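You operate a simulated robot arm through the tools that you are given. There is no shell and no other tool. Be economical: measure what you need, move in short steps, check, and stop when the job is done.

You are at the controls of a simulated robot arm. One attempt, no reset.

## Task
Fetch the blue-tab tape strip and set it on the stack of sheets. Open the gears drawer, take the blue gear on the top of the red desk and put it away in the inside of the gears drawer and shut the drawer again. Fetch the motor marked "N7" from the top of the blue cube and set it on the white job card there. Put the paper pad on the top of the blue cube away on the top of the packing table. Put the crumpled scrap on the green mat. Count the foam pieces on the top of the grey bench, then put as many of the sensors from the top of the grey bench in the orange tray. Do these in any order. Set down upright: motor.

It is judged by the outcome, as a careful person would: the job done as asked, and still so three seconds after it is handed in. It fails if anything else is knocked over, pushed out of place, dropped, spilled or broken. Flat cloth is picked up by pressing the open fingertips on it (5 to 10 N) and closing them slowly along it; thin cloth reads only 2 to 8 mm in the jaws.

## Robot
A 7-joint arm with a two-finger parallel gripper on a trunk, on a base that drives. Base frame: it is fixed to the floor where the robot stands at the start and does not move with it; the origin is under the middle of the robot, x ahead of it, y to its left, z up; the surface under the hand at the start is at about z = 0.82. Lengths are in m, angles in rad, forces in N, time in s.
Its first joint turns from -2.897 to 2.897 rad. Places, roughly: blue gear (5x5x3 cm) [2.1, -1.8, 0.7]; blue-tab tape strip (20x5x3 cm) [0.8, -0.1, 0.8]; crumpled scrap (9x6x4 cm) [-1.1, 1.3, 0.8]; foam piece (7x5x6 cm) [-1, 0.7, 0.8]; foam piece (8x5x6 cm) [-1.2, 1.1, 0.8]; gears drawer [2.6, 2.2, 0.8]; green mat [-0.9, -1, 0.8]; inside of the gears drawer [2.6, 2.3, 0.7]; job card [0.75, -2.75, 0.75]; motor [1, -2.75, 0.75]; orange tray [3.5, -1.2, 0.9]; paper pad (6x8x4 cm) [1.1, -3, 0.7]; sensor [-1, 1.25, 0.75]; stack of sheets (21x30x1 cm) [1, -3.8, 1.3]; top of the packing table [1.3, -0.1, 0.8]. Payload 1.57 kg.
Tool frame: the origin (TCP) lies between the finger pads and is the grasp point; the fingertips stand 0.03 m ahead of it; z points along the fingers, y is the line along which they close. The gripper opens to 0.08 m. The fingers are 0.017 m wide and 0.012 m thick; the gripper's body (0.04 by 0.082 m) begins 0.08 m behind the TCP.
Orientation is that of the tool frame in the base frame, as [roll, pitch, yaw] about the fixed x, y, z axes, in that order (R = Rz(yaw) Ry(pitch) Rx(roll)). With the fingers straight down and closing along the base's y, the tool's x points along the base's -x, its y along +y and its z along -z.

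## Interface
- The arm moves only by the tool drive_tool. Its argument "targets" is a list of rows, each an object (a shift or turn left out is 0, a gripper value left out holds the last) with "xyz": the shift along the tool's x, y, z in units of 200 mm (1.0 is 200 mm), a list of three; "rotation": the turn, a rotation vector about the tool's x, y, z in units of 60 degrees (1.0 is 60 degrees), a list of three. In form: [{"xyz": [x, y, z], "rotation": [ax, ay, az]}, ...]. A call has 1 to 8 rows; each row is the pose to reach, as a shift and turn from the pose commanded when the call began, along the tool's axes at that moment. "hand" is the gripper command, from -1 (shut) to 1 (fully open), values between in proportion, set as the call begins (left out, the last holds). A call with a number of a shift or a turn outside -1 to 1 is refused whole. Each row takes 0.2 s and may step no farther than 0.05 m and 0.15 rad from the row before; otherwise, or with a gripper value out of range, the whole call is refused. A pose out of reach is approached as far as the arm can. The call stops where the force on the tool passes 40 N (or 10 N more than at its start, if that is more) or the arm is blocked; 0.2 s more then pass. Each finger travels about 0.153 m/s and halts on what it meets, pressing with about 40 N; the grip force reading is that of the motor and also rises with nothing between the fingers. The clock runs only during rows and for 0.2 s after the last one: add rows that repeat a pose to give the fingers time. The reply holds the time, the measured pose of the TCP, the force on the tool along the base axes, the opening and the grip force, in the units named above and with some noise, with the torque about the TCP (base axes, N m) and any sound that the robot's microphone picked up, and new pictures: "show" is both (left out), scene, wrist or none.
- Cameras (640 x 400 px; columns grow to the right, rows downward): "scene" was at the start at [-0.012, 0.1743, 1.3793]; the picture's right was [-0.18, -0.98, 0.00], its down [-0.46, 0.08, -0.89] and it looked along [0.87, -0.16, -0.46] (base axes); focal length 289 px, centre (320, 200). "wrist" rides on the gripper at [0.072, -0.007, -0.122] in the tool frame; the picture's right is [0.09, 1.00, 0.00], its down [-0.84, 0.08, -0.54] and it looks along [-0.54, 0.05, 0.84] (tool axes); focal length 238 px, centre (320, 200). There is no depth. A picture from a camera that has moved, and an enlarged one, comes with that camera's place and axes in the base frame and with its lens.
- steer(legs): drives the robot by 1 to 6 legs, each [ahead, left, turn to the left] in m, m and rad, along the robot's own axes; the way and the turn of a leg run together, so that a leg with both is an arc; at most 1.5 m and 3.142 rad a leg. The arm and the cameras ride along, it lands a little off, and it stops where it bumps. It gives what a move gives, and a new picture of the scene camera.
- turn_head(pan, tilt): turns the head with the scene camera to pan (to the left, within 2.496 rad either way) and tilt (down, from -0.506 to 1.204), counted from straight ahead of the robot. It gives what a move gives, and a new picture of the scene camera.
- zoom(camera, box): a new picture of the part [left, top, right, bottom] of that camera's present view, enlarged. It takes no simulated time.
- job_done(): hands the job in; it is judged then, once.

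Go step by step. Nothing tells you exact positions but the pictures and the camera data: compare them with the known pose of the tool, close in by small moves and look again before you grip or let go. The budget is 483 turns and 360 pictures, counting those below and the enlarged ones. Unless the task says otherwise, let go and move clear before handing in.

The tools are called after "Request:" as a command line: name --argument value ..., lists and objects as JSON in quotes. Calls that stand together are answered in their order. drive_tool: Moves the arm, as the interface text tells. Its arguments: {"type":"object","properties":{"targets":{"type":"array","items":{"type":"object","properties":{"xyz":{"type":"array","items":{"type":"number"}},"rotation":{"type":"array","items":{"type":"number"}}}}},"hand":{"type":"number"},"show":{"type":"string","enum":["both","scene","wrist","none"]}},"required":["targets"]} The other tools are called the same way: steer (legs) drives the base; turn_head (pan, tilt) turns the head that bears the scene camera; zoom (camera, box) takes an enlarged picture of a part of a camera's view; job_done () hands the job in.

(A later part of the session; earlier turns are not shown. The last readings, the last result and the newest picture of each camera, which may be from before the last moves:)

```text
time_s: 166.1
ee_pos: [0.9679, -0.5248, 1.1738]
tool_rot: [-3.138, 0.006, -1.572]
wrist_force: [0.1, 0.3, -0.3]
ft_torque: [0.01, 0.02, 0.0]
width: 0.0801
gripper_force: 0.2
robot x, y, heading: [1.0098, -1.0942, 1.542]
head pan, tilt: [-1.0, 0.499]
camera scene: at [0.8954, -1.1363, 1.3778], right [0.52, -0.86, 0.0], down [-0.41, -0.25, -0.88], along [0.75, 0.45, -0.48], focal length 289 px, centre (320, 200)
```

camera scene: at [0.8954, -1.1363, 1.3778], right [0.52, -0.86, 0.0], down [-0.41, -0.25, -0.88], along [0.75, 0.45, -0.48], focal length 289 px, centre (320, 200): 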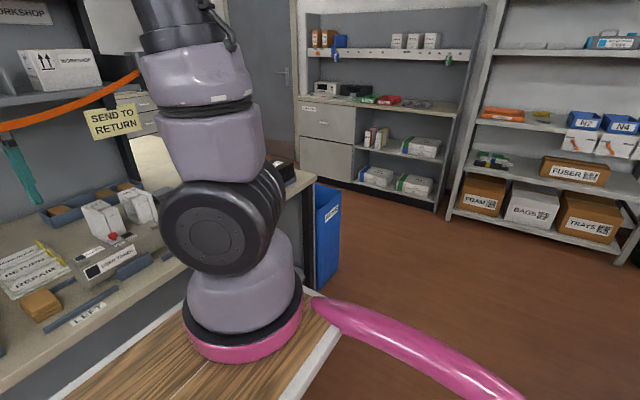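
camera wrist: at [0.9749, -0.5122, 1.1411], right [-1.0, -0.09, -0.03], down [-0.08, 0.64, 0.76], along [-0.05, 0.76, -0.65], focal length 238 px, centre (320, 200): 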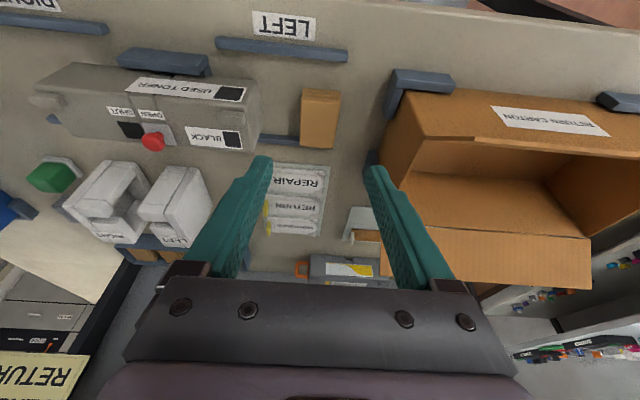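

The blue gear sits near the desk's corner (≈2.12,−1.83). I drive alongside and turn to face the desk.

Request:
steer --legs '[[0, -1.08, 0], [0, 0, -3.11]]'

Request:
turn_head --pan 0.0 --tilt 0.7

```text
time_s: 178.9
ee_pos: [2.1452, -1.6819, 1.1733]
tool_rot: [-3.138, 0.005, 1.596]
wrist_force: [0.5, -0.5, -0.5]
ft_torque: [-0.01, 0.01, -0.02]
width: 0.0796
gripper_force: 0.0
robot x, y, heading: [2.08, -1.1146, -1.571]
head pan, tilt: [-1.0, 0.499]
camera scene: at [2.1971, -1.0676, 1.3778], right [-0.54, 0.84, 0.0], down [0.4, 0.26, -0.88], along [-0.74, -0.47, -0.48], focal length 289 px, centre (320, 200)
```

scene: 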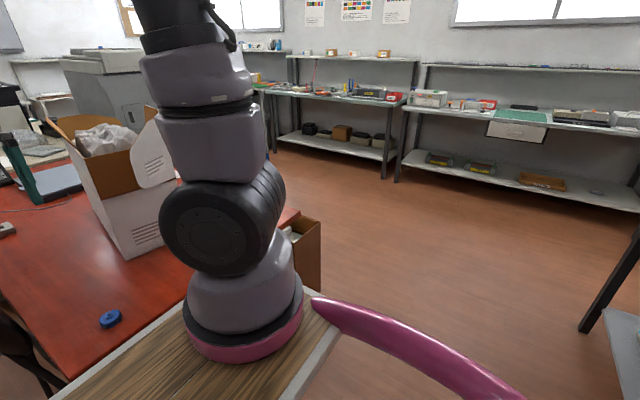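

```text
time_s: 180.2
ee_pos: [2.1445, -1.682, 1.1728]
tool_rot: [-3.139, 0.005, 1.595]
wrist_force: [0.0, 0.3, -0.6]
ft_torque: [-0.04, -0.01, 0.0]
width: 0.0804
gripper_force: 0.0
robot x, y, heading: [2.0829, -1.1215, -1.573]
head pan, tilt: [0.0, 0.7]
camera scene: at [2.2735, -1.1035, 1.3601], right [-1.0, 0.0, 0.0], down [0.0, 0.64, -0.77], along [0.0, -0.77, -0.64], focal length 289 px, centre (320, 200)
```

scene: 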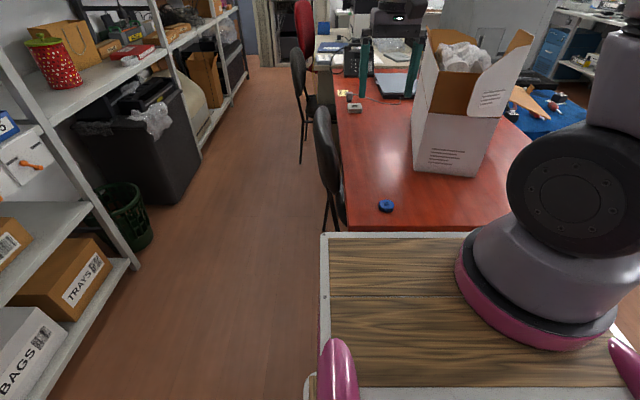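

Request:
drive_tool --targets '[{"xyz": [-0.12, -0.1, 0.17]}, {"xyz": [-0.24, -0.2, 0.34]}, {"xyz": [-0.36, -0.3, 0.51]}, {"xyz": [-0.48, -0.4, 0.68]}, {"xyz": [-0.59, -0.5, 0.85]}, {"xyz": [-0.59, -0.5, 0.85]}]' --show "wrist"

```text
time_s: 181.6
ee_pos: [2.0448, -1.8043, 1.0054]
tool_rot: [-3.138, 0.005, 1.596]
wrist_force: [0.5, -0.1, 0.3]
ft_torque: [-0.02, 0.01, 0.0]
width: 0.0801
gripper_force: 0.0
robot x, y, heading: [2.0865, -1.1178, -1.57]
head pan, tilt: [0.0, 0.7]
camera wrist: at [2.0373, -1.7312, 1.1288], right [0.99, 0.12, 0.0], down [0.1, -0.83, 0.55], along [0.06, -0.54, -0.84], focal length 238 px, centre (320, 200)
```

wrist: 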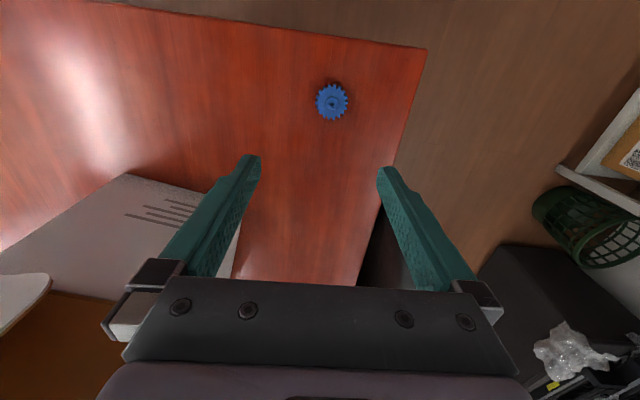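

Request:
drive_tool --targets '[{"xyz": [0.04, 0.08, 0.2]}, {"xyz": [0.05, 0.08, 0.4]}, {"xyz": [0.05, 0.08, 0.6]}, {"xyz": [0.05, 0.08, 0.75]}, {"xyz": [0.05, 0.08, 0.75]}]' --show "wrist"

Request:
zoom --camera "wrist" --box '[240, 60, 400, 200]'

```text
time_s: 182.8
ee_pos: [2.0604, -1.7909, 0.8566]
tool_rot: [-3.138, 0.004, 1.595]
wrist_force: [-0.1, -0.3, 0.0]
ft_torque: [-0.01, 0.01, -0.01]
width: 0.0801
gripper_force: 0.0
robot x, y, heading: [2.083, -1.1206, -1.571]
head pan, tilt: [0.0, 0.7]
camera wrist: at [2.0532, -1.7173, 0.9784], right [0.99, 0.12, 0.0], down [0.1, -0.83, 0.55], along [0.06, -0.54, -0.84], focal length 238 px, centre (320, 200)
```

wrist: 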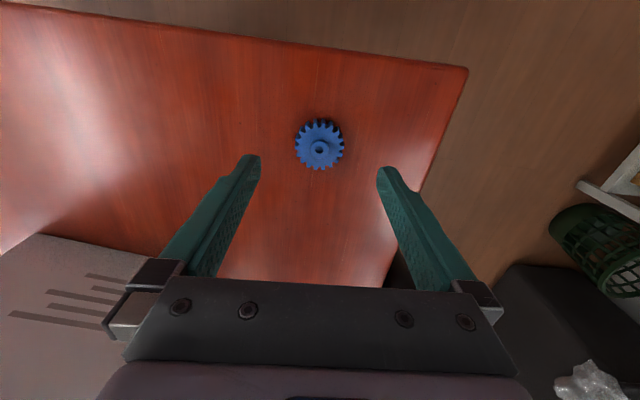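

```text
2.86 times, centred on (320, 130) of wrist
camera zoom: at [2.0532, -1.7173, 0.9784], right [0.99, 0.12, 0.0], down [0.1, -0.83, 0.55], along [0.06, -0.54, -0.84], focal length 681 px, centre (320, 400)
```

zoom: 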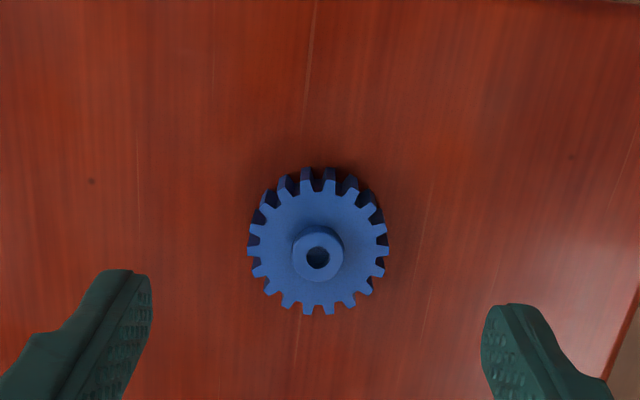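

Request:
drive_tool --targets '[{"xyz": [-0.03, 0, 0.15]}, {"xyz": [-0.03, 0, 0.28]}, {"xyz": [-0.03, 0, 0.36]}, {"xyz": [-0.03, 0, 0.36]}]' --show "wrist"

Request:
zoom --camera "scene" --box '[330, 140, 450, 240]'

```text
time_s: 183.8
ee_pos: [2.0627, -1.7992, 0.7813]
tool_rot: [-3.139, 0.006, 1.596]
wrist_force: [-0.5, -0.5, 0.3]
ft_torque: [-0.02, 0.0, 0.0]
width: 0.0804
gripper_force: 0.1
robot x, y, heading: [2.0864, -1.1201, -1.573]
head pan, tilt: [0.0, 0.7]
camera wrist: at [2.0545, -1.7255, 0.9039], right [0.99, 0.12, 0.0], down [0.1, -0.83, 0.55], along [0.06, -0.54, -0.84], focal length 238 px, centre (320, 200)
```

wrist: 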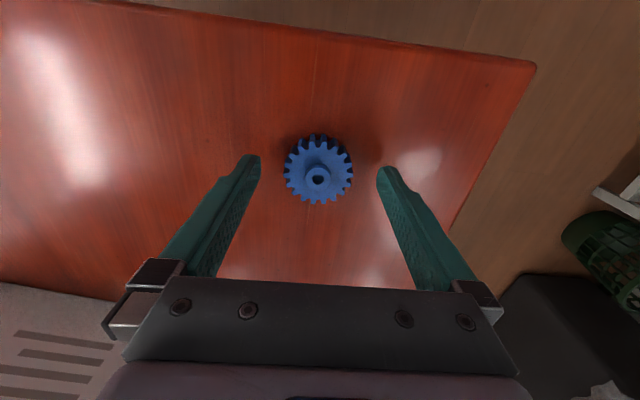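

```text
4.00 times, centred on (390, 190) of scene
camera zoom: at [2.2736, -1.1034, 1.3601], right [-1.0, 0.0, 0.0], down [0.0, 0.64, -0.76], along [0.0, -0.76, -0.64], focal length 1156 px, centre (40, 240)
```

zoom: 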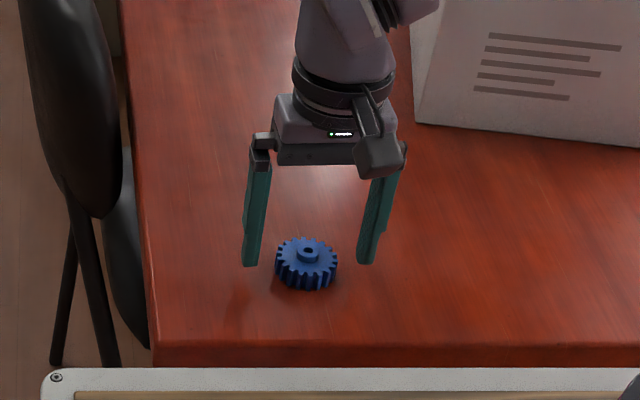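

Request:
drive_tool --targets '[{"xyz": [0, -0.01, 0.03]}, {"xyz": [0, -0.01, 0.06]}, {"xyz": [0, -0.01, 0.08]}, {"xyz": [0, -0.01, 0.08]}]' --show "wrist"

Request:
zoom --camera "scene" --box '[330, 140, 450, 240]'

```text
time_s: 184.6
ee_pos: [2.0621, -1.7988, 0.7706]
tool_rot: [-3.138, 0.004, 1.595]
wrist_force: [-2.2, 7.6, 23.7]
ft_torque: [0.42, -0.97, 0.28]
width: 0.0783
gripper_force: 0.0
robot x, y, heading: [2.0857, -1.1188, -1.573]
head pan, tilt: [0.0, 0.7]
stopped in row 3: the force on the tool passed its limit at 55 N (the readings are from after the stop); the commanded pose is now the measured one
camera wrist: at [2.0529, -1.7257, 0.892], right [0.99, 0.12, 0.0], down [0.1, -0.83, 0.55], along [0.06, -0.54, -0.84], focal length 238 px, centre (320, 200)
```

wrist: 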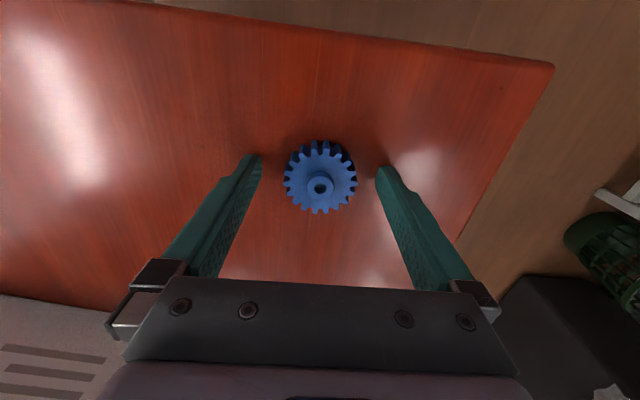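

```text
4.00 times, centred on (390, 190) of scene
camera zoom: at [2.2735, -1.1025, 1.3601], right [-1.0, 0.0, 0.0], down [0.0, 0.64, -0.77], along [0.0, -0.77, -0.64], focal length 1156 px, centre (40, 240)
```

zoom: 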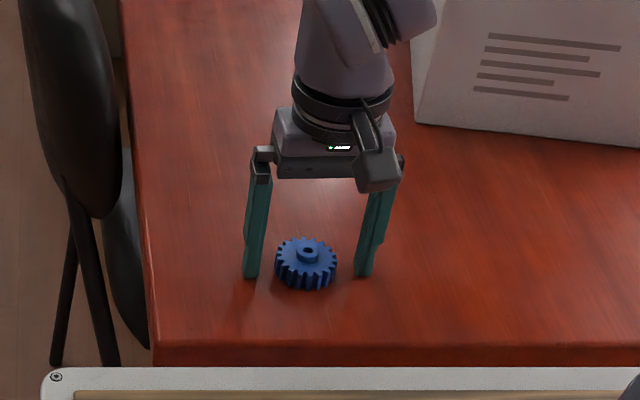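

Request:
drive_tool --targets '[{"xyz": [-0.01, 0, -0.012]}, {"xyz": [-0.01, 0, -0.012]}]' --show "none"

Request:
drive_tool --targets '[{"xyz": [0, 0, 0]}, {"xyz": [0, 0, 0]}, {"xyz": [0, 0, 0]}]' --hand -1 --show "none"

Request:
drive_tool --targets '[{"xyz": [0, 0, -0.2]}, {"xyz": [0, 0, -0.4]}, {"xyz": [0, 0, -0.6]}, {"xyz": [0.1, 0, -0.8]}, {"xyz": [0.2, 0, -1.0]}]' --show "wrist"

```text
time_s: 185.2
ee_pos: [2.0612, -1.8023, 0.7717]
tool_rot: [-3.137, 0.005, 1.595]
wrist_force: [0.1, 1.1, 0.2]
ft_torque: [-0.02, 0.0, -0.01]
width: 0.08
gripper_force: 0.1
robot x, y, heading: [2.0834, -1.1228, -1.573]
head pan, tilt: [0.0, 0.7]
```

```text
time_s: 186.0
ee_pos: [2.0608, -1.8025, 0.7714]
tool_rot: [-3.138, 0.005, 1.596]
wrist_force: [-0.2, -0.3, -0.1]
ft_torque: [-0.01, 0.01, 0.02]
width: 0.0451
gripper_force: 39.5
robot x, y, heading: [2.0847, -1.1189, -1.573]
head pan, tilt: [0.0, 0.7]
```

```text
time_s: 187.2
ee_pos: [2.0603, -1.7616, 0.9711]
tool_rot: [-3.139, 0.003, 1.596]
wrist_force: [-0.3, -0.5, -0.9]
ft_torque: [0.05, 0.02, -0.01]
width: 0.046
gripper_force: 39.8
robot x, y, heading: [2.0858, -1.1206, -1.574]
head pan, tilt: [0.0, 0.7]
camera wrist: at [2.0526, -1.6872, 1.0928], right [0.99, 0.12, 0.0], down [0.1, -0.83, 0.55], along [0.06, -0.54, -0.84], focal length 238 px, centre (320, 200)
```

wrist: 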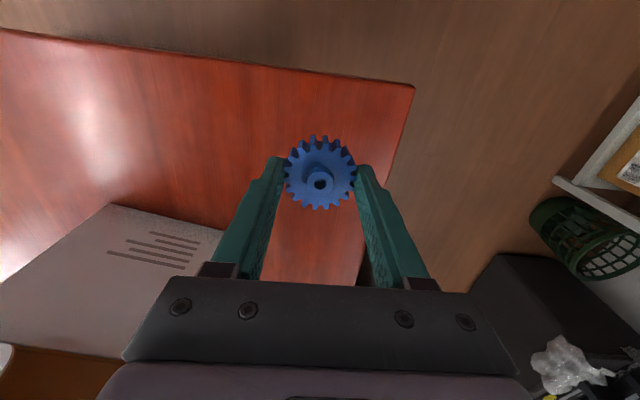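

Gear secured. I raise it and drive around the table end toward the gears drawer.

Request:
drive_tool --targets '[{"xyz": [0.2, 0, -0.1]}, {"xyz": [0.4, 0, -0.25]}, {"xyz": [0.5, 0, -0.45]}, {"xyz": [0.6, 0, -0.65]}, {"xyz": [0.7, 0, -0.85]}]' --show "none"

Request:
steer --legs '[[0, 0, 3.14], [0, -0.45, 0]]'

Request:
turn_head --pan 0.0 --tilt 0.4

```text
time_s: 188.4
ee_pos: [2.0597, -1.6188, 1.1408]
tool_rot: [-3.137, 0.005, 1.595]
wrist_force: [0.2, 0.2, -0.9]
ft_torque: [0.06, -0.01, 0.0]
width: 0.046
gripper_force: 40.3
robot x, y, heading: [2.0846, -1.1187, -1.576]
head pan, tilt: [0.0, 0.7]
```

```text
time_s: 198.4
ee_pos: [2.5707, -0.6293, 1.1408]
tool_rot: [-3.138, 0.004, -1.558]
wrist_force: [0.7, -0.7, 0.2]
ft_torque: [0.01, -0.02, 0.01]
width: 0.0462
gripper_force: 39.1
robot x, y, heading: [2.5385, -1.1272, 1.554]
head pan, tilt: [0.0, 0.7]
camera scene: at [2.3462, -1.1401, 1.3601], right [1.0, -0.01, 0.0], down [-0.01, -0.64, -0.76], along [0.01, 0.76, -0.64], focal length 289 px, centre (320, 200)
```

scene: 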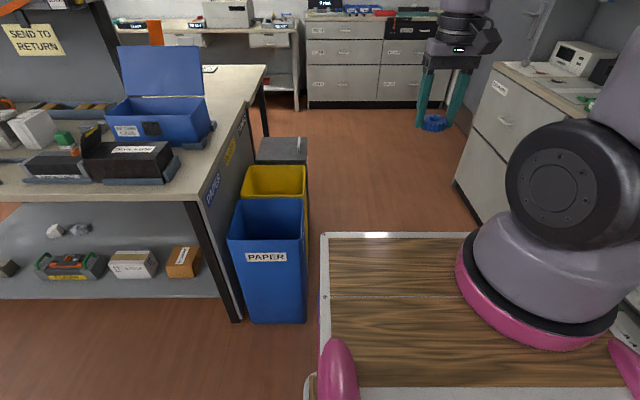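

```text
time_s: 199.2
ee_pos: [2.5704, -0.6291, 1.1405]
tool_rot: [-3.138, 0.005, -1.559]
wrist_force: [-0.7, 0.2, -0.3]
ft_torque: [-0.01, 0.0, 0.01]
width: 0.0455
gripper_force: 39.8
robot x, y, heading: [2.5392, -1.1269, 1.554]
head pan, tilt: [0.0, 0.4]
camera scene: at [2.3463, -1.1324, 1.3869], right [1.0, -0.01, 0.0], down [-0.01, -0.39, -0.92], along [0.01, 0.92, -0.39], focal length 289 px, centre (320, 200)
```

scene: 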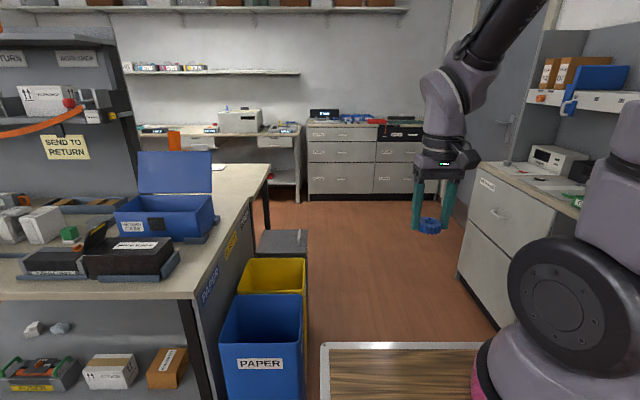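

Request:
zoom --camera "scene" --box '[280, 90, 480, 220]'

Request:
steer --legs '[[0, -0.16, 0], [1.5, 0, 0.015]]'

```text
3.08 times, centred on (380, 155) of scene
camera zoom: at [2.3463, -1.1324, 1.3869], right [1.0, -0.01, 0.0], down [-0.01, -0.39, -0.92], along [0.01, 0.92, -0.39], focal length 890 px, centre (135, 338)
```

zoom: 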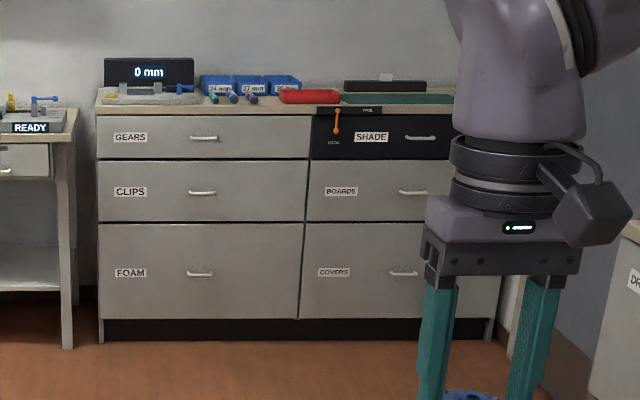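

```text
time_s: 207.8
ee_pos: [2.6857, 0.9184, 1.1398]
tool_rot: [-3.139, 0.004, -1.513]
wrist_force: [-0.3, 0.6, -1.5]
ft_torque: [0.02, 0.02, -0.02]
width: 0.0457
gripper_force: 40.4
robot x, y, heading: [2.6758, 0.4179, 1.607]
head pan, tilt: [0.0, 0.4]
camera scene: at [2.4845, 0.4054, 1.3869], right [1.0, 0.03, 0.0], down [0.01, -0.39, -0.92], along [-0.03, 0.92, -0.39], focal length 289 px, centre (320, 200)
```

scene: 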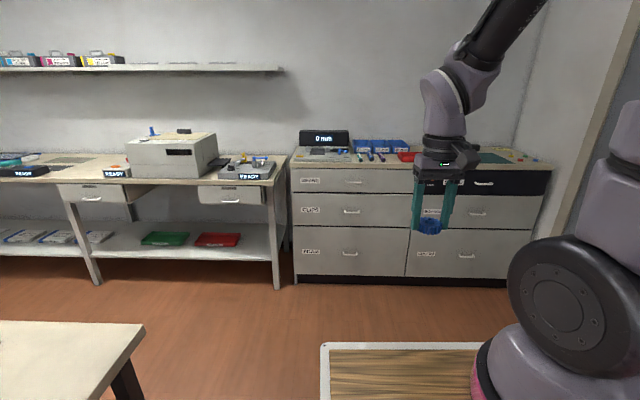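

The GEARS drawer is top left, handle ≈(2.63,2.16,0.77). I drive closer and inspect the cabinet top for a temporary spot for the gear.

Request:
steer --legs '[[0.8, 0.0, -0.035]]'

Request:
drive_tool --targets '[{"xyz": [-0.1, 0, -0.1]}, {"xyz": [-0.3, 0, -0.2]}, {"xyz": [-0.5, 0, -0.3]}]' --show "wrist"

```text
time_s: 212.2
ee_pos: [2.6955, 1.7199, 1.1409]
tool_rot: [-3.136, 0.005, -1.553]
wrist_force: [-1.2, -0.5, -0.7]
ft_torque: [-0.03, 0.01, -0.02]
width: 0.0459
gripper_force: 39.9
robot x, y, heading: [2.6682, 1.2271, 1.564]
head pan, tilt: [0.0, 0.4]
camera scene: at [2.4741, 1.2157, 1.3869], right [1.0, -0.01, 0.0], down [0.0, -0.39, -0.92], along [0.01, 0.92, -0.39], focal length 289 px, centre (320, 200)
```

scene: 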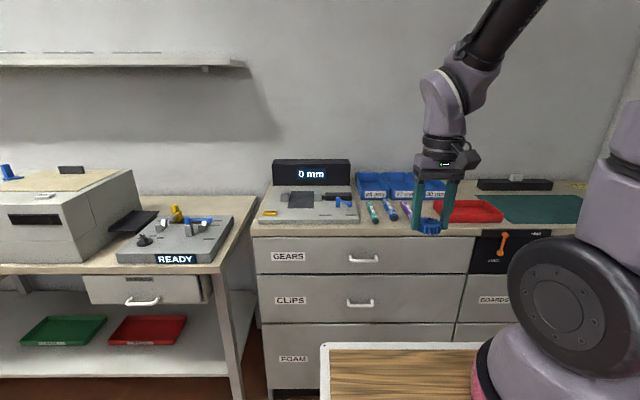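

```text
time_s: 212.9
ee_pos: [2.6941, 1.8211, 1.2027]
tool_rot: [-3.14, 0.006, -1.555]
wrist_force: [0.5, -0.5, -0.5]
ft_torque: [-0.04, 0.0, -0.02]
width: 0.0456
gripper_force: 39.8
robot x, y, heading: [2.665, 1.2187, 1.563]
head pan, tilt: [0.0, 0.4]
camera wrist: at [2.7015, 1.7488, 1.3231], right [-0.99, -0.11, 0.0], down [-0.09, 0.83, 0.55], along [-0.06, 0.54, -0.84], focal length 238 px, centre (320, 200)
```

wrist: 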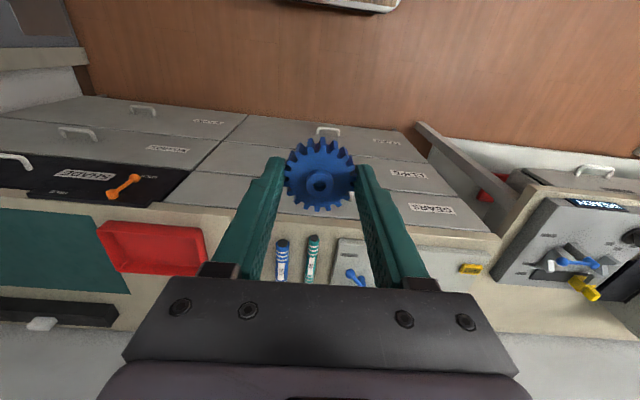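

Request:
zoom --camera "scene" --box '[240, 140, 480, 290]'

Request:
zoom --camera "wrist" --box '[90, 150, 550, 330]'

```text
2.67 times, centred on (360, 215) of scene
camera zoom: at [2.4741, 1.2153, 1.3869], right [1.0, -0.01, 0.0], down [0.0, -0.39, -0.92], along [0.01, 0.92, -0.39], focal length 771 px, centre (213, 160)
```

zoom: 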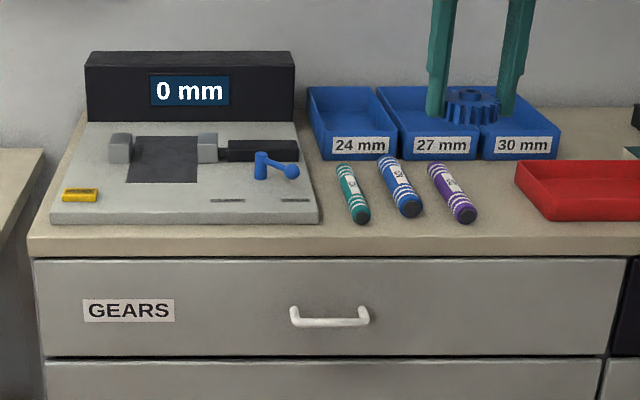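

```text
1.39 times, centred on (320, 240) of wrist
camera zoom: at [2.7015, 1.7488, 1.3231], right [-0.99, -0.11, 0.0], down [-0.09, 0.83, 0.55], along [-0.06, 0.54, -0.84], focal length 332 px, centre (320, 144)
```

zoom: 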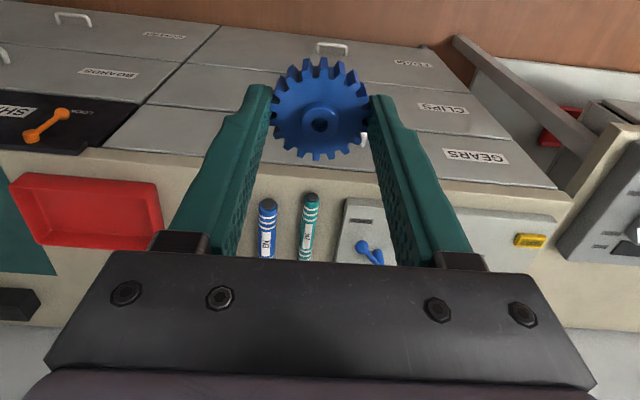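

No safe spot on the cabinet top; I'll lay the gear temporarily on the empty corner of the kit table nearby, then open the drawer.

Request:
drive_tool --targets '[{"xyz": [0.2, 0, 0.1]}, {"xyz": [0.4, 0, 0.2]}]' --show "none"

Request:
steer --legs '[[-0.5, 0, 0], [0, 0, 1.57]]'

Request:
drive_tool --targets '[{"xyz": [-0.2, 0, 0]}, {"xyz": [-0.4, 0, 0]}, {"xyz": [-0.6, 0, 0]}]' --show "both"

```text
time_s: 213.6
ee_pos: [2.6958, 1.739, 1.16]
tool_rot: [-3.137, 0.005, -1.553]
wrist_force: [-0.1, 0.9, -0.9]
ft_torque: [-0.02, 0.02, -0.01]
width: 0.0458
gripper_force: 39.9
robot x, y, heading: [2.6663, 1.2224, 1.562]
head pan, tilt: [0.0, 0.4]
```

```text
time_s: 220.1
ee_pos: [2.1456, 0.7963, 1.1602]
tool_rot: [-3.138, 0.006, -0.054]
wrist_force: [-0.8, -1.0, -0.7]
ft_torque: [-0.02, -0.02, 0.0]
width: 0.0456
gripper_force: 40.0
robot x, y, heading: [2.659, 0.7297, 3.058]
head pan, tilt: [0.0, 0.4]
camera scene: at [2.6504, 0.5395, 1.3869], right [0.08, 1.0, 0.0], down [0.39, -0.03, -0.92], along [-0.92, 0.07, -0.39], focal length 289 px, centre (320, 200)
```

scene: 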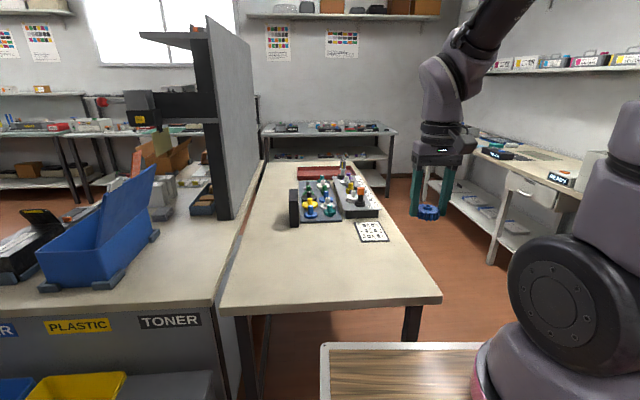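

```text
time_s: 220.9
ee_pos: [2.0266, 0.803, 1.1596]
tool_rot: [-3.139, 0.007, -0.055]
wrist_force: [0.2, -0.5, 0.4]
ft_torque: [0.03, 0.03, 0.0]
width: 0.0459
gripper_force: 40.0
robot x, y, heading: [2.6561, 0.7292, 3.063]
head pan, tilt: [0.0, 0.4]
camera scene: at [2.651, 0.5395, 1.3869], right [0.08, 1.0, 0.0], down [0.39, -0.03, -0.92], along [-0.92, 0.07, -0.39], focal length 289 px, centre (320, 200)
camera wrist: at [2.1, 0.8064, 1.2819], right [0.04, -1.0, 0.0], down [-0.84, -0.03, 0.55], along [-0.55, -0.02, -0.84], focal length 238 px, centre (320, 200)
```

scene: 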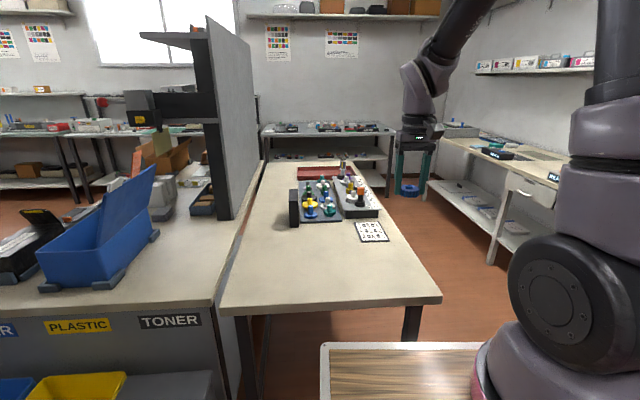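
wrist: 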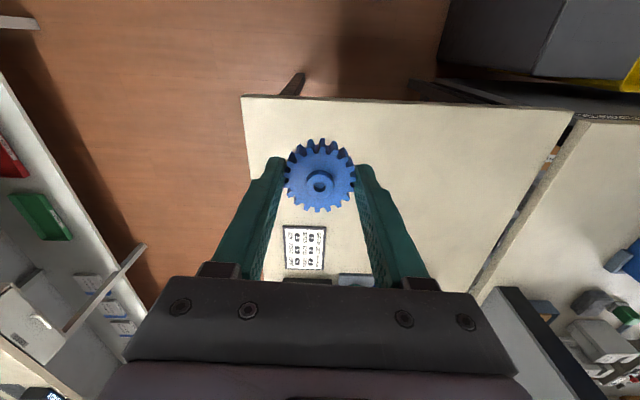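

Request:
drive_tool --targets '[{"xyz": [-0.17, 0.1, 0.1]}, {"xyz": [-0.34, 0.2, 0.2]}, {"xyz": [-0.51, 0.28, 0.3]}, {"xyz": [-0.51, 0.28, 0.5]}, {"xyz": [-0.51, 0.28, 0.7]}, {"xyz": [-0.51, 0.28, 0.9]}, {"xyz": [-0.51, 0.28, 1.0]}]' --show "none"

Request:
drive_tool --targets '[{"xyz": [0, 0, 0.2]}, {"xyz": [0, 0, 0.35]}, {"xyz": [0, 0, 0.45]}, {"xyz": [0, 0, 0.48]}, {"xyz": [0, 0, 0.48]}]' --show "wrist"

```text
time_s: 222.5
ee_pos: [1.9171, 0.7527, 0.9609]
tool_rot: [-3.139, 0.004, -0.053]
wrist_force: [-0.5, 0.2, -0.1]
ft_torque: [0.01, 0.0, 0.0]
width: 0.0456
gripper_force: 39.7
robot x, y, heading: [2.6615, 0.7321, 3.061]
head pan, tilt: [0.0, 0.4]
```

```text
time_s: 223.7
ee_pos: [1.9176, 0.7527, 0.8656]
tool_rot: [-3.139, 0.006, -0.054]
wrist_force: [0.0, -0.2, 0.9]
ft_torque: [0.02, -0.01, -0.01]
width: 0.0458
gripper_force: 39.6
robot x, y, heading: [2.661, 0.7308, 3.064]
head pan, tilt: [0.0, 0.4]
camera wrist: at [1.9906, 0.7559, 0.9881], right [0.04, -1.0, 0.0], down [-0.84, -0.03, 0.55], along [-0.55, -0.02, -0.84], focal length 238 px, centre (320, 200)
```

wrist: 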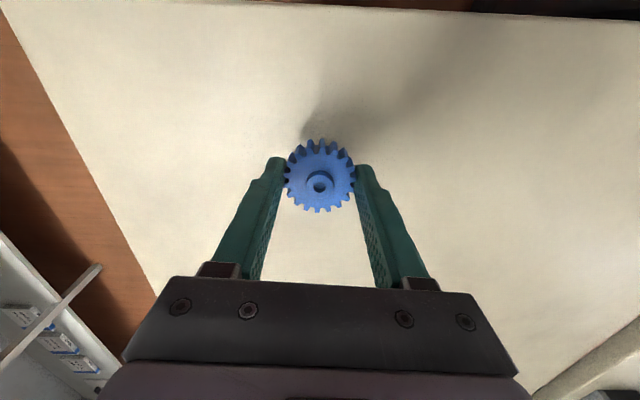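

Request:
drive_tool --targets '[{"xyz": [0, 0, 0.02]}, {"xyz": [0, 0, 0.04]}, {"xyz": [0, 0, 0.055]}, {"xyz": [0, 0, 0.055]}]' --show "none"

```text
time_s: 224.7
ee_pos: [1.9178, 0.7533, 0.8535]
tool_rot: [-3.139, 0.005, -0.055]
wrist_force: [-0.4, -0.4, -0.9]
ft_torque: [-0.02, -0.03, -0.02]
width: 0.0454
gripper_force: 39.8
robot x, y, heading: [2.6621, 0.7281, 3.063]
head pan, tilt: [0.0, 0.4]
```

Request:
drive_tool --targets '[{"xyz": [0, 0, 0.01]}, {"xyz": [0, 0, 0.02]}, {"xyz": [0, 0, 0.03]}, {"xyz": [0, 0, 0.04]}]' --show "none"

```text
time_s: 225.7
ee_pos: [1.9188, 0.7543, 0.846]
tool_rot: [-3.137, 0.005, -0.054]
wrist_force: [0.7, 0.3, -0.5]
ft_torque: [0.03, 0.0, 0.01]
width: 0.0455
gripper_force: 39.7
robot x, y, heading: [2.6583, 0.7287, 3.06]
head pan, tilt: [0.0, 0.4]
```

Request:
drive_tool --targets '[{"xyz": [0, 0, 0.015]}, {"xyz": [0, 0, 0.03]}, {"xyz": [0, 0, 0.045]}, {"xyz": [0, 0, 0.06]}, {"xyz": [0, 0, 0.075]}, {"xyz": [0, 0, 0.09]}]' --show "wrist"

```text
time_s: 227.1
ee_pos: [1.9178, 0.7527, 0.8299]
tool_rot: [-3.14, 0.007, -0.054]
wrist_force: [7.8, 1.4, 21.6]
ft_torque: [-0.02, -0.28, 0.01]
width: 0.0454
gripper_force: 40.0
robot x, y, heading: [2.6627, 0.7312, 3.065]
head pan, tilt: [0.0, 0.4]
camera wrist: at [1.9917, 0.7569, 0.9521], right [0.04, -1.0, 0.0], down [-0.84, -0.03, 0.55], along [-0.55, -0.02, -0.84], focal length 238 px, centre (320, 200)
```

wrist: 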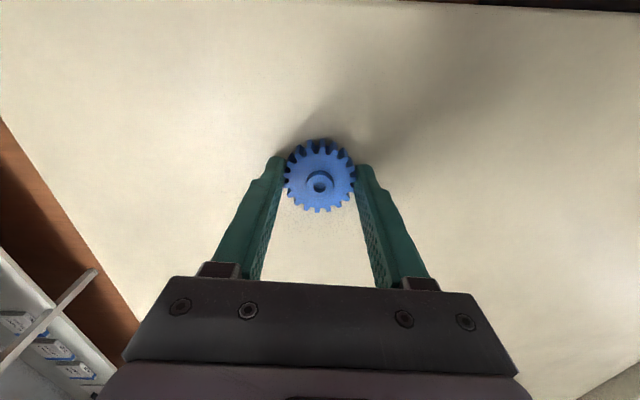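

Request:
drive_tool --targets '[{"xyz": [0, 0, -0.005]}, {"xyz": [0, 0, -0.005]}]' --hand 1 --show "none"

Request:
drive_tool --targets '[{"xyz": [0, 0, -0.2]}, {"xyz": [0, 0, -0.4]}, {"xyz": [0, 0, -0.6]}, {"xyz": [0, 0, -0.8]}, {"xyz": [0.2, 0, -1.0]}]' --show "wrist"

```text
time_s: 227.7
ee_pos: [1.9177, 0.7543, 0.83]
tool_rot: [-3.139, 0.006, -0.054]
wrist_force: [-1.1, 12.1, 11.8]
ft_torque: [-0.2, -0.04, 0.02]
width: 0.0687
gripper_force: 0.1
robot x, y, heading: [2.6606, 0.7283, 3.063]
head pan, tilt: [0.0, 0.4]
```

```text
refused: row 5 steps farther than a row can; nothing moved
```

Request:
drive_tool --targets '[{"xyz": [0, 0, -0.2]}, {"xyz": [0, 0, -0.4]}, {"xyz": [0, 0, -0.6]}, {"xyz": [0, 0, -0.8]}, {"xyz": [0.1, 0, -1.0]}]' --show "wrist"

```text
time_s: 228.9
ee_pos: [1.9377, 0.753, 1.0277]
tool_rot: [-3.138, 0.004, -0.053]
wrist_force: [0.1, 0.4, -0.5]
ft_torque: [0.03, -0.03, -0.01]
width: 0.08
gripper_force: 0.1
robot x, y, heading: [2.6594, 0.73, 3.06]
head pan, tilt: [0.0, 0.4]
camera wrist: at [2.0105, 0.7574, 1.15], right [0.04, -1.0, 0.0], down [-0.84, -0.03, 0.55], along [-0.55, -0.02, -0.84], focal length 238 px, centre (320, 200)
```

wrist: 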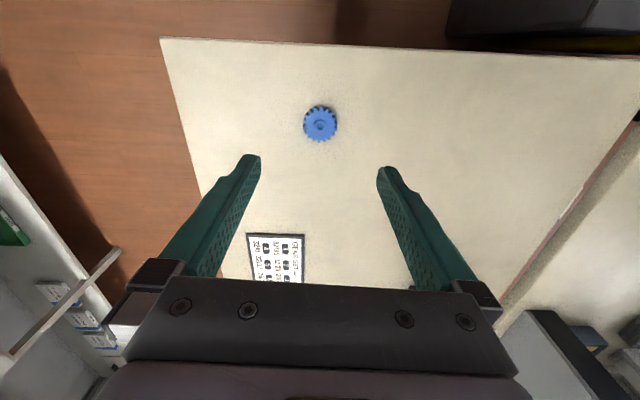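

Gear parked at (1.918,0.753). Now turn to the drawer and reorient the hand to point forward with the jaws closing vertically.

Request:
drive_tool --targets '[{"xyz": [0.2, 0, -0.1]}, {"xyz": [0.4, 0, -0.2]}, {"xyz": [0.6, 0, -0.3]}, {"xyz": [0.7, 0, -0.3]}]' --show "none"

Request:
steer --legs '[[0, 0, -1.5], [0.35, 0, 0]]'

Request:
drive_tool --targets '[{"rotation": [0, 0, 0.14]}, {"rotation": [0, 0, 0.28]}, {"rotation": [0, 0, 0.42]}, {"rotation": [0, 0, 0.56]}, {"rotation": [0, 0, 0.7]}, {"rotation": [0, 0, 0.84]}, {"rotation": [0, 0, 0.98]}]' --show "none"

Request:
drive_tool --targets '[{"rotation": [0, 0, 0.14]}, {"rotation": [0, 0, 0.28]}, {"rotation": [0, 0, 0.42]}, {"rotation": [0, 0, 0.52]}, {"rotation": [0, 0, 0.52]}]' --show "scene"

```text
time_s: 229.9
ee_pos: [2.0778, 0.7425, 1.0865]
tool_rot: [-3.139, 0.007, -0.054]
wrist_force: [0.3, -0.8, -0.5]
ft_torque: [0.01, -0.02, -0.01]
width: 0.0797
gripper_force: 0.1
robot x, y, heading: [2.6558, 0.7266, 3.06]
head pan, tilt: [0.0, 0.4]
```

```text
time_s: 235.9
ee_pos: [2.6634, 1.6567, 1.0859]
tool_rot: [-3.136, 0.004, -1.586]
wrist_force: [0.3, -0.3, 0.4]
ft_torque: [0.03, 0.0, 0.01]
width: 0.0801
gripper_force: 0.0
robot x, y, heading: [2.6718, 1.0739, 1.529]
head pan, tilt: [0.0, 0.4]
camera scene: at [2.4803, 1.0749, 1.3869], right [1.0, -0.04, 0.0], down [-0.02, -0.39, -0.92], along [0.04, 0.92, -0.39], focal length 289 px, centre (320, 200)
```

scene: 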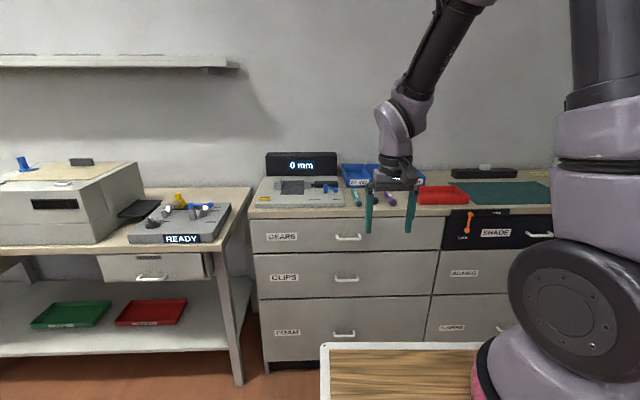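

```text
time_s: 237.5
ee_pos: [2.6623, 1.6561, 1.0864]
tool_rot: [3.137, 0.005, -2.613]
wrist_force: [0.4, 0.4, -0.1]
ft_torque: [-0.02, 0.0, 0.01]
width: 0.0801
gripper_force: 0.0
robot x, y, heading: [2.6738, 1.0748, 1.531]
head pan, tilt: [0.0, 0.4]
```

```text
time_s: 238.7
ee_pos: [2.6626, 1.6574, 1.0869]
tool_rot: [3.136, 0.003, 3.125]
wrist_force: [-0.1, 0.2, -0.5]
ft_torque: [0.0, -0.02, -0.01]
width: 0.0799
gripper_force: 0.0
robot x, y, heading: [2.6736, 1.0746, 1.53]
head pan, tilt: [0.0, 0.4]
camera scene: at [2.4803, 1.0748, 1.3869], right [1.0, -0.04, 0.0], down [-0.02, -0.39, -0.92], along [0.04, 0.92, -0.39], focal length 289 px, centre (320, 200)
```

scene: 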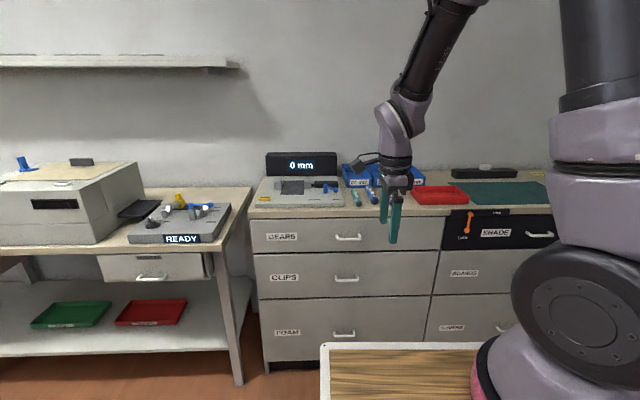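

Request:
drive_tool --targets '[{"xyz": [0, 0.1, 0], "rotation": [-0.14, 0, 0]}, {"xyz": [0, 0.2, 0], "rotation": [-0.28, 0, 0]}, {"xyz": [0, 0.3, 0], "rotation": [-0.42, 0, 0]}, {"xyz": [0, 0.4, 0], "rotation": [-0.56, 0, 0]}, {"xyz": [0, 0.5, 0], "rotation": [-0.7, 0, 0]}, {"xyz": [0, 0.6, 0], "rotation": [-0.84, 0, 0]}, {"xyz": [0, 0.7, 0], "rotation": [-0.98, 0, 0]}]' --show "none"

Request:
drive_tool --targets '[{"rotation": [-0.14, 0, 0]}, {"rotation": [-0.28, 0, 0]}, {"rotation": [-0.42, 0, 0]}, {"rotation": [-0.52, 0, 0]}, {"rotation": [-0.52, 0, 0]}]' --show "both"

```text
time_s: 240.3
ee_pos: [2.6654, 1.7927, 1.0882]
tool_rot: [2.108, 0.004, 3.126]
wrist_force: [0.7, -0.7, 1.2]
ft_torque: [-0.02, 0.01, -0.03]
width: 0.08
gripper_force: 0.1
robot x, y, heading: [2.6766, 1.0732, 1.531]
head pan, tilt: [0.0, 0.4]
```

```text
time_s: 241.5
ee_pos: [2.6647, 1.7955, 1.0885]
tool_rot: [1.564, 0.003, 3.128]
wrist_force: [0.1, -0.1, -0.1]
ft_torque: [0.0, 0.02, -0.01]
width: 0.0799
gripper_force: 0.1
out of reach, approached as far as the arm can: row 2
robot x, y, heading: [2.6746, 1.0739, 1.531]
head pan, tilt: [0.0, 0.4]
camera scene: at [2.4803, 1.0748, 1.3869], right [1.0, -0.04, 0.0], down [-0.02, -0.39, -0.92], along [0.04, 0.92, -0.39], focal length 289 px, centre (320, 200)
camera wrist: at [2.5922, 1.6758, 1.08], right [-0.09, -0.01, 1.0], down [0.83, -0.55, 0.08], along [0.55, 0.83, 0.06], focal length 238 px, centre (320, 200)
```

scene: 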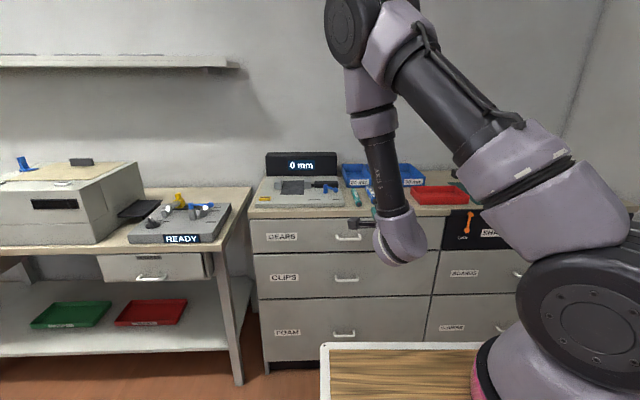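
wrist: 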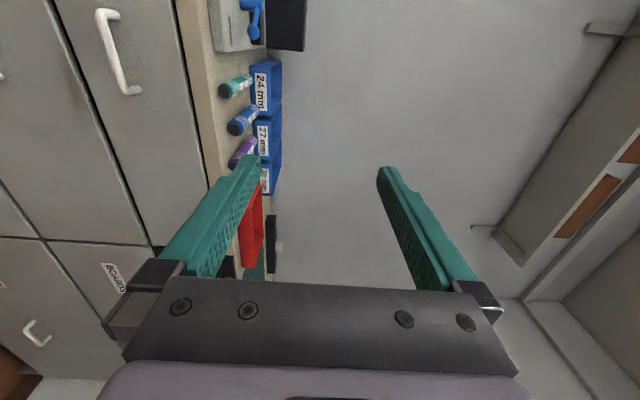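

Request:
drive_tool --targets '[{"xyz": [0.05, -0.2, 0]}, {"xyz": [0.1, -0.4, 0]}, {"xyz": [0.13, -0.6, 0]}, {"xyz": [0.13, -0.8, 0]}, {"xyz": [0.13, -1.0, 0]}]' --show "none"

Request:
drive_tool --targets '[{"xyz": [0, -0.2, 0.1]}, {"xyz": [0, -0.4, 0.2]}, {"xyz": [0, -0.6, 0.3]}, {"xyz": [0, -0.62, 0.5]}, {"xyz": [0, -0.62, 0.5]}]' --show "both"

```text
time_s: 242.7
ee_pos: [2.6369, 1.7977, 0.8882]
tool_rot: [1.564, 0.004, 3.126]
wrist_force: [-0.1, 0.2, -0.4]
ft_torque: [-0.02, 0.0, 0.03]
width: 0.0798
gripper_force: 0.1
robot x, y, heading: [2.6765, 1.0716, 1.527]
head pan, tilt: [0.0, 0.4]
```

```text
time_s: 243.9
ee_pos: [2.6405, 1.8998, 0.765]
tool_rot: [1.565, 0.002, 3.129]
wrist_force: [-0.4, -0.6, 0.0]
ft_torque: [-0.01, 0.0, -0.02]
width: 0.0797
gripper_force: 0.1
robot x, y, heading: [2.6714, 1.0733, 1.534]
head pan, tilt: [0.0, 0.4]
camera scene: at [2.4802, 1.0748, 1.3869], right [1.0, -0.04, 0.0], down [-0.02, -0.39, -0.92], along [0.04, 0.92, -0.39], focal length 289 px, centre (320, 200)
camera wrist: at [2.5666, 1.7801, 0.757], right [-0.1, 0.0, 1.0], down [0.83, -0.55, 0.08], along [0.55, 0.83, 0.06], focal length 238 px, centre (320, 200)
```

scene: 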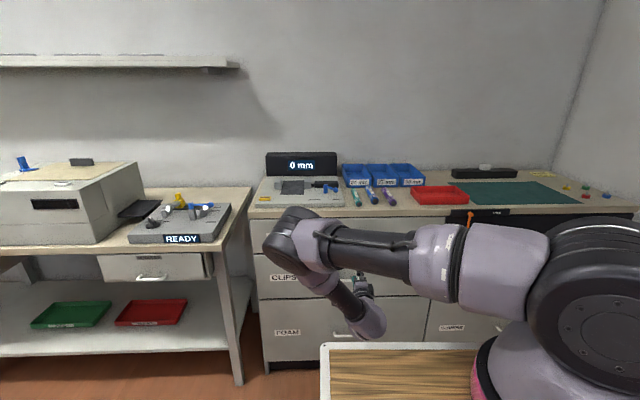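
wrist: 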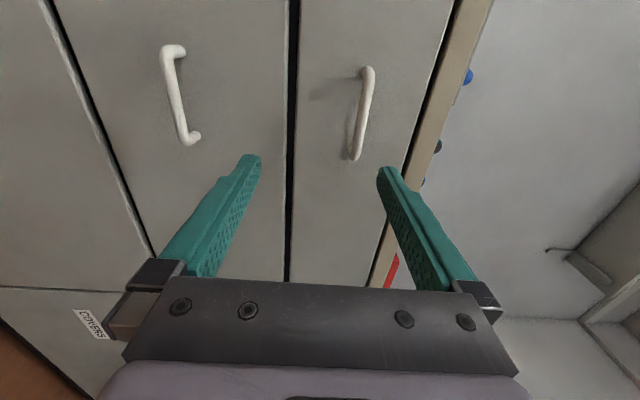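

Request:
drive_tool --targets '[{"xyz": [0.02, 0.12, 0]}, {"xyz": [0.05, 0.235, 0.1]}, {"xyz": [0.05, 0.235, 0.3]}, {"xyz": [0.05, 0.235, 0.4]}, {"xyz": [0.05, 0.235, 0.4]}]' --hand 0.5 --show "wrist"

Request:
zoom --camera "wrist" --box '[220, 60, 420, 220]'

```text
time_s: 245.1
ee_pos: [2.6296, 1.9776, 0.8105]
tool_rot: [1.565, 0.003, 3.128]
wrist_force: [0.7, 0.2, -0.5]
ft_torque: [0.02, -0.02, 0.01]
width: 0.06
gripper_force: 0.1
robot x, y, heading: [2.6744, 1.0737, 1.528]
head pan, tilt: [0.0, 0.4]
camera wrist: at [2.556, 1.8588, 0.8032], right [-0.09, 0.0, 1.0], down [0.83, -0.55, 0.08], along [0.55, 0.83, 0.06], focal length 238 px, centre (320, 200)
```

wrist: 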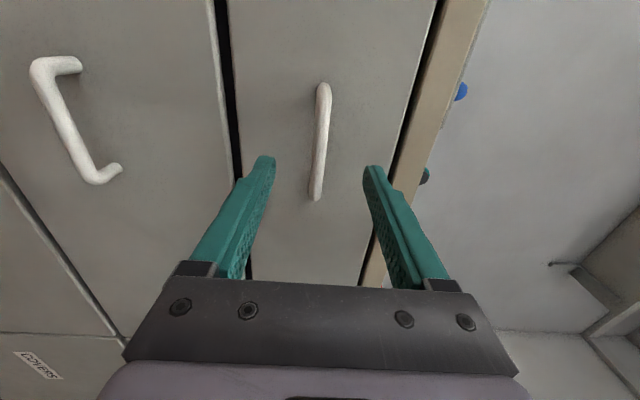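

```text
2.50 times, centred on (320, 140) of wrist
camera zoom: at [2.556, 1.8588, 0.8032], right [-0.09, 0.0, 1.0], down [0.83, -0.55, 0.08], along [0.55, 0.83, 0.06], focal length 596 px, centre (320, 350)
```

zoom: 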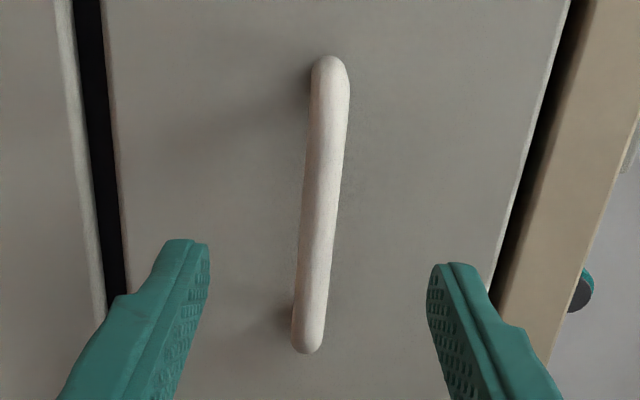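

Request:
drive_tool --targets '[{"xyz": [0, 0, 0.1]}, {"xyz": [0, 0, 0.2]}, {"xyz": [0, 0, 0.26]}, {"xyz": [0, 0, 0.26]}]' --show "wrist"

Request:
zoom --camera "wrist" --box '[220, 100, 420, 260]'

```text
time_s: 246.1
ee_pos: [2.6309, 2.0316, 0.8124]
tool_rot: [1.566, 0.005, 3.126]
wrist_force: [-0.3, -0.4, 0.7]
ft_torque: [-0.04, -0.03, 0.01]
width: 0.0601
gripper_force: 0.1
robot x, y, heading: [2.67, 1.0712, 1.532]
head pan, tilt: [0.0, 0.4]
camera wrist: at [2.5578, 1.9114, 0.8047], right [-0.1, 0.0, 1.0], down [0.83, -0.55, 0.08], along [0.55, 0.83, 0.06], focal length 238 px, centre (320, 200)
```

wrist: 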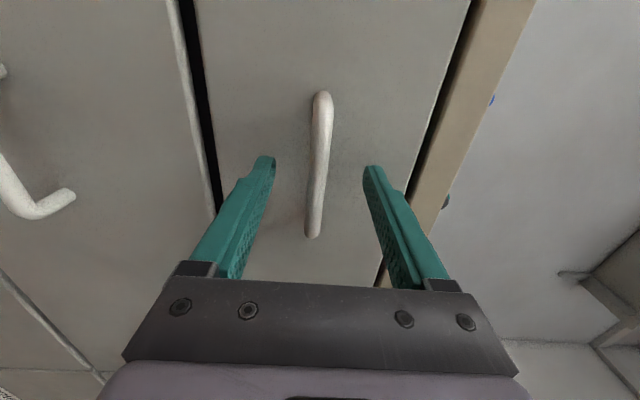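

```text
2.50 times, centred on (320, 180) of wrist
camera zoom: at [2.5578, 1.9114, 0.8047], right [-0.1, 0.0, 1.0], down [0.83, -0.55, 0.08], along [0.55, 0.83, 0.06], focal length 596 px, centre (320, 250)
```

zoom: 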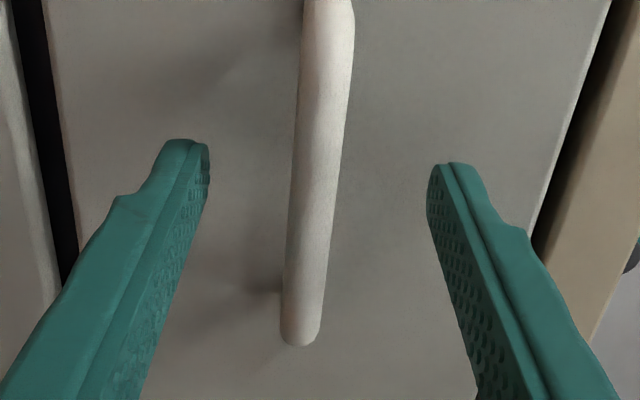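

Request:
drive_tool --targets '[{"xyz": [0, 0, 0.02]}, {"xyz": [0, 0, 0.02]}, {"xyz": [0, 0, 0.02]}]' --hand -1 --show "wrist"

```text
time_s: 246.9
ee_pos: [2.6323, 2.0334, 0.8099]
tool_rot: [1.57, 0.003, 3.129]
wrist_force: [-0.6, -18.2, -12.9]
ft_torque: [-0.14, 0.17, 0.0]
width: 0.012
gripper_force: 28.8
robot x, y, heading: [2.6714, 1.0715, 1.523]
head pan, tilt: [0.0, 0.4]
camera wrist: at [2.5585, 1.9139, 0.8031], right [-0.09, 0.0, 1.0], down [0.83, -0.55, 0.08], along [0.55, 0.83, 0.05], focal length 238 px, centre (320, 200)
```

wrist: 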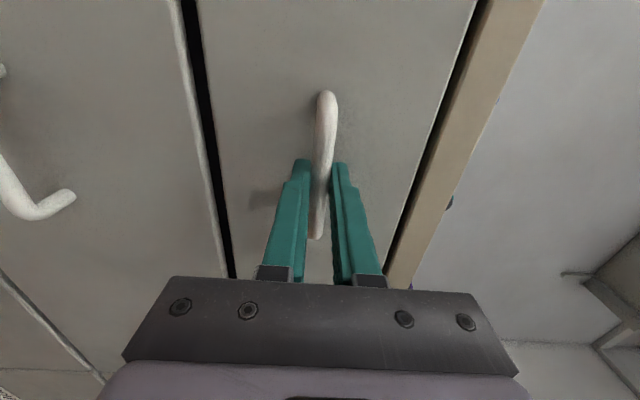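

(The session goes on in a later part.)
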